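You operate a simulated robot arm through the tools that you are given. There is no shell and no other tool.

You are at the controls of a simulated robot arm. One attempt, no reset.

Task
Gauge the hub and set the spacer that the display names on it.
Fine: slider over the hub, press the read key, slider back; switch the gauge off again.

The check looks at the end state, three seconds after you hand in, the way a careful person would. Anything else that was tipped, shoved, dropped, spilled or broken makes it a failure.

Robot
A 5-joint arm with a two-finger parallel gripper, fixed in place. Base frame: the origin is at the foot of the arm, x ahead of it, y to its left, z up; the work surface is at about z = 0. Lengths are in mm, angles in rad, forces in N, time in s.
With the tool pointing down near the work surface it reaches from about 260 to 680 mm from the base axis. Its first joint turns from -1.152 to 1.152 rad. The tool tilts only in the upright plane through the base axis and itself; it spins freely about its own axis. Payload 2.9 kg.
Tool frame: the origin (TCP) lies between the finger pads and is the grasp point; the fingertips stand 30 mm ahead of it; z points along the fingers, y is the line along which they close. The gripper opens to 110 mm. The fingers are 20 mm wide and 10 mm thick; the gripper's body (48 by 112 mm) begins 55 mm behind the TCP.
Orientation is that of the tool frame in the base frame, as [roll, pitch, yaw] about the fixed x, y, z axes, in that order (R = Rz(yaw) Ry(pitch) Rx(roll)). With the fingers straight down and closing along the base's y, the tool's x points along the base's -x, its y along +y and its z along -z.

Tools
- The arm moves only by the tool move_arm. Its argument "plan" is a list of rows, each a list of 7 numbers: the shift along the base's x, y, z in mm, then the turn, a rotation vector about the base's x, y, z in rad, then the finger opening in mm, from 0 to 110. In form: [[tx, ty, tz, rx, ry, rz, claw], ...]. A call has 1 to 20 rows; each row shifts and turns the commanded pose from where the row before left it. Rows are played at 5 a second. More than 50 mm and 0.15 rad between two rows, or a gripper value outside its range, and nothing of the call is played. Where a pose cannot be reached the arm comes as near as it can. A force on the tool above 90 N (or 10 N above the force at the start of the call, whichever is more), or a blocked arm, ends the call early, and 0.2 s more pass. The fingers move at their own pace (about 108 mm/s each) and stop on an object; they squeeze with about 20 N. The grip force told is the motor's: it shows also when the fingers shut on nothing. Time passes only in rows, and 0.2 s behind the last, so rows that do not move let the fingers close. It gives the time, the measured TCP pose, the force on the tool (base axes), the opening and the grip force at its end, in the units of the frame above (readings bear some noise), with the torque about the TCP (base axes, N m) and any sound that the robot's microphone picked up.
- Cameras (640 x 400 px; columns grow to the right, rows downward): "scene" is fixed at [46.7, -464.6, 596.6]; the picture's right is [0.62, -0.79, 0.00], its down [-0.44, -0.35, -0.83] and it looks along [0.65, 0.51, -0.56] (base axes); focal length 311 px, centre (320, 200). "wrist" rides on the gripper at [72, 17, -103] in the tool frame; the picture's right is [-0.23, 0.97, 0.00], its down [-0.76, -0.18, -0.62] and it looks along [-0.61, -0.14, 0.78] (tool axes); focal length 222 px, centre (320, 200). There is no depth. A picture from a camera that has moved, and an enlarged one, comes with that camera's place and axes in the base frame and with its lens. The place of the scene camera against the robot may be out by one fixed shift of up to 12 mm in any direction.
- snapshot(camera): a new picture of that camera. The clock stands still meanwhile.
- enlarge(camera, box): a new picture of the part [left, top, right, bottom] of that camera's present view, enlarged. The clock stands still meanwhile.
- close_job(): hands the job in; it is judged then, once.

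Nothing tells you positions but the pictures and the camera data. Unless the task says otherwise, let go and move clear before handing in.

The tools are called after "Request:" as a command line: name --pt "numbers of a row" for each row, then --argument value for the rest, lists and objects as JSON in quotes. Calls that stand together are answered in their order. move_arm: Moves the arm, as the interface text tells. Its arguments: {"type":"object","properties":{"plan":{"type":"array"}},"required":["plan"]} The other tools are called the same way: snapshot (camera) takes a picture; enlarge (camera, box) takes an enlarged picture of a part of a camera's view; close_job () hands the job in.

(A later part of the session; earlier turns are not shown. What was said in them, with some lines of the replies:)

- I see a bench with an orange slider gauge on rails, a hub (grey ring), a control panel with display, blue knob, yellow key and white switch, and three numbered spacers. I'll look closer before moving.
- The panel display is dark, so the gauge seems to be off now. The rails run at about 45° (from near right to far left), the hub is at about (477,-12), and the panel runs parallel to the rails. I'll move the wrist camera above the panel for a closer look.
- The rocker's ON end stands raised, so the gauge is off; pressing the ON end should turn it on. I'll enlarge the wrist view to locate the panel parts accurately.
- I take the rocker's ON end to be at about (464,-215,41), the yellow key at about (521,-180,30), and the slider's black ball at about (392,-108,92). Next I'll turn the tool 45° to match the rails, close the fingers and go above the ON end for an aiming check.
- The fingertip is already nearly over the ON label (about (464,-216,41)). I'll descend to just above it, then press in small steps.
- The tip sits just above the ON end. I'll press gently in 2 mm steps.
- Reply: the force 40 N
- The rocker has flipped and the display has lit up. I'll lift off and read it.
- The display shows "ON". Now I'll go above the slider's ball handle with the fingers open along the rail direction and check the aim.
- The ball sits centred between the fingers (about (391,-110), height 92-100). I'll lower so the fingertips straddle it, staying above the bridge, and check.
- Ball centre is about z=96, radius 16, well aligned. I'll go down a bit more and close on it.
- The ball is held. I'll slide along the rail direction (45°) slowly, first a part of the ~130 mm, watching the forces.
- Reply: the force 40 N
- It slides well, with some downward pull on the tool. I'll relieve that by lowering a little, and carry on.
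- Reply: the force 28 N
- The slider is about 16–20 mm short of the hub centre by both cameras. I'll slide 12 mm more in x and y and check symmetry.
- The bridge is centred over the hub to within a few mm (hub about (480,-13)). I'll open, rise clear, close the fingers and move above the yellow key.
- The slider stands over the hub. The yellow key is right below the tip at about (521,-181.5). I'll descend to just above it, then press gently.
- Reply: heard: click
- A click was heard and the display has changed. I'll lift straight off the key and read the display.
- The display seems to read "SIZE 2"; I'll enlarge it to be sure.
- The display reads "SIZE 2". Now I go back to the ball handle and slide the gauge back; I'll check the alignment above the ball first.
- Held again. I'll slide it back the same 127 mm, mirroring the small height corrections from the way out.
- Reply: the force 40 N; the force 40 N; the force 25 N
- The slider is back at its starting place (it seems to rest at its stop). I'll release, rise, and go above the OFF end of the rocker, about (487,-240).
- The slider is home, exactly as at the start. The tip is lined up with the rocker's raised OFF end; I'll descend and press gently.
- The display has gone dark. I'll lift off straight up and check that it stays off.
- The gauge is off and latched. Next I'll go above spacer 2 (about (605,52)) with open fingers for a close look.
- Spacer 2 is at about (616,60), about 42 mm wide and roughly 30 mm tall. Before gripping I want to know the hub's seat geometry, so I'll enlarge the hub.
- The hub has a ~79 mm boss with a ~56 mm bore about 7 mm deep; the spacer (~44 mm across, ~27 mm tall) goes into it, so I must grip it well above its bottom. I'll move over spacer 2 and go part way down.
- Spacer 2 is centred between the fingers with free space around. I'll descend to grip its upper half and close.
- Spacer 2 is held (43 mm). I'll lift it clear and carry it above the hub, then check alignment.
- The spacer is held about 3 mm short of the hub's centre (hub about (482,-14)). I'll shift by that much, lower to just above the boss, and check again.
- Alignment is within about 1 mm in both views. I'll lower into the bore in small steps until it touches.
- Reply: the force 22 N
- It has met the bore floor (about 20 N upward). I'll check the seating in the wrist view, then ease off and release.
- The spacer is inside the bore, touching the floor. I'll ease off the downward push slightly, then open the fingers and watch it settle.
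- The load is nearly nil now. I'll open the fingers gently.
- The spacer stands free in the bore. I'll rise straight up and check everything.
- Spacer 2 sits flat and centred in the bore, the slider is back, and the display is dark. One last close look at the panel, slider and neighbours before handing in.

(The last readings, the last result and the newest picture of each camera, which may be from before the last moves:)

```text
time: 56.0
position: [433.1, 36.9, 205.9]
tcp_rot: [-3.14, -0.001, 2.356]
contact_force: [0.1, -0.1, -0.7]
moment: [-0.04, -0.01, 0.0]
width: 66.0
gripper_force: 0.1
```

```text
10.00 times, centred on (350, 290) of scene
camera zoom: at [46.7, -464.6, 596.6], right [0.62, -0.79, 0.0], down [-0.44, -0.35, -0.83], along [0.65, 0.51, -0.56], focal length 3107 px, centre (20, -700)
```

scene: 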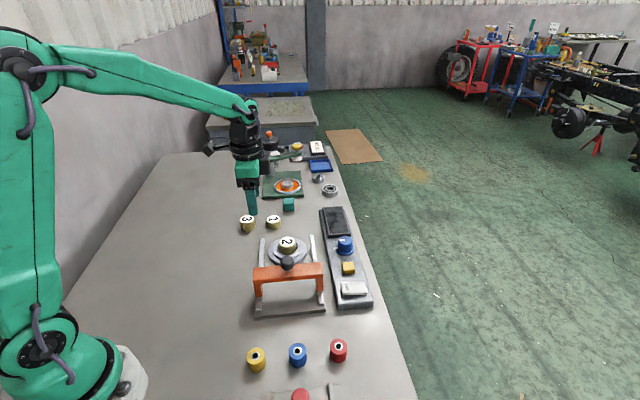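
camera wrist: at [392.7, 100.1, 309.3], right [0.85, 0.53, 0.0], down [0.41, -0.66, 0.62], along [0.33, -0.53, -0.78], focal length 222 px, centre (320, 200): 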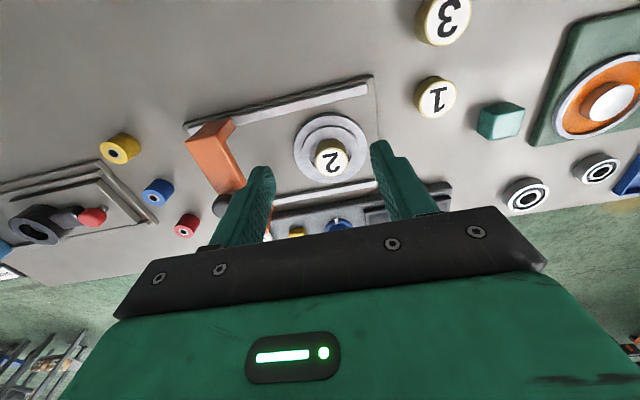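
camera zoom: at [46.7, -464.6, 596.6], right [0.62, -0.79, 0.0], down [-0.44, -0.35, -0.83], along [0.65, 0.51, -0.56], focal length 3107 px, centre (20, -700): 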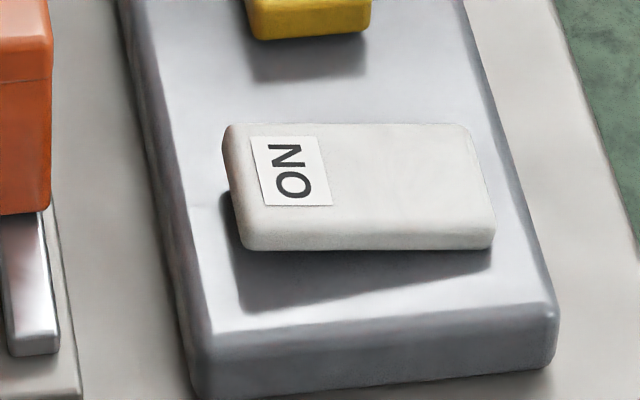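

The rocker, slider and panel look just as they did at the start. Spacer 2 stands in the hub's bore, nothing else has moved, and the gripper is empty and clear, so I'm handing in.

Request:
close_job

```text
The job is handed in.
```

The gauge read "SIZE 2", and spacer 2 now stands flat and centred in the hub's bore. I've handed the job in; no verdict has come back.

- **Gauge:** I switched it on, slid it over the hub and pressed the read key, which clicked. Then I moved the slider back to where it started and switched the gauge off. The display is dark and the rocker is back as it was at the start.
- **Spacer:** The centring is within about 1 mm by the scene picture. It took about 20 N of downward push as it met the bore floor. I eased that off before letting go.
- **Everything else:** In the last pictures spacers 1 and 3, the teal cube and the other parts look unmoved. The gripper is open, empty and clear of the hub.
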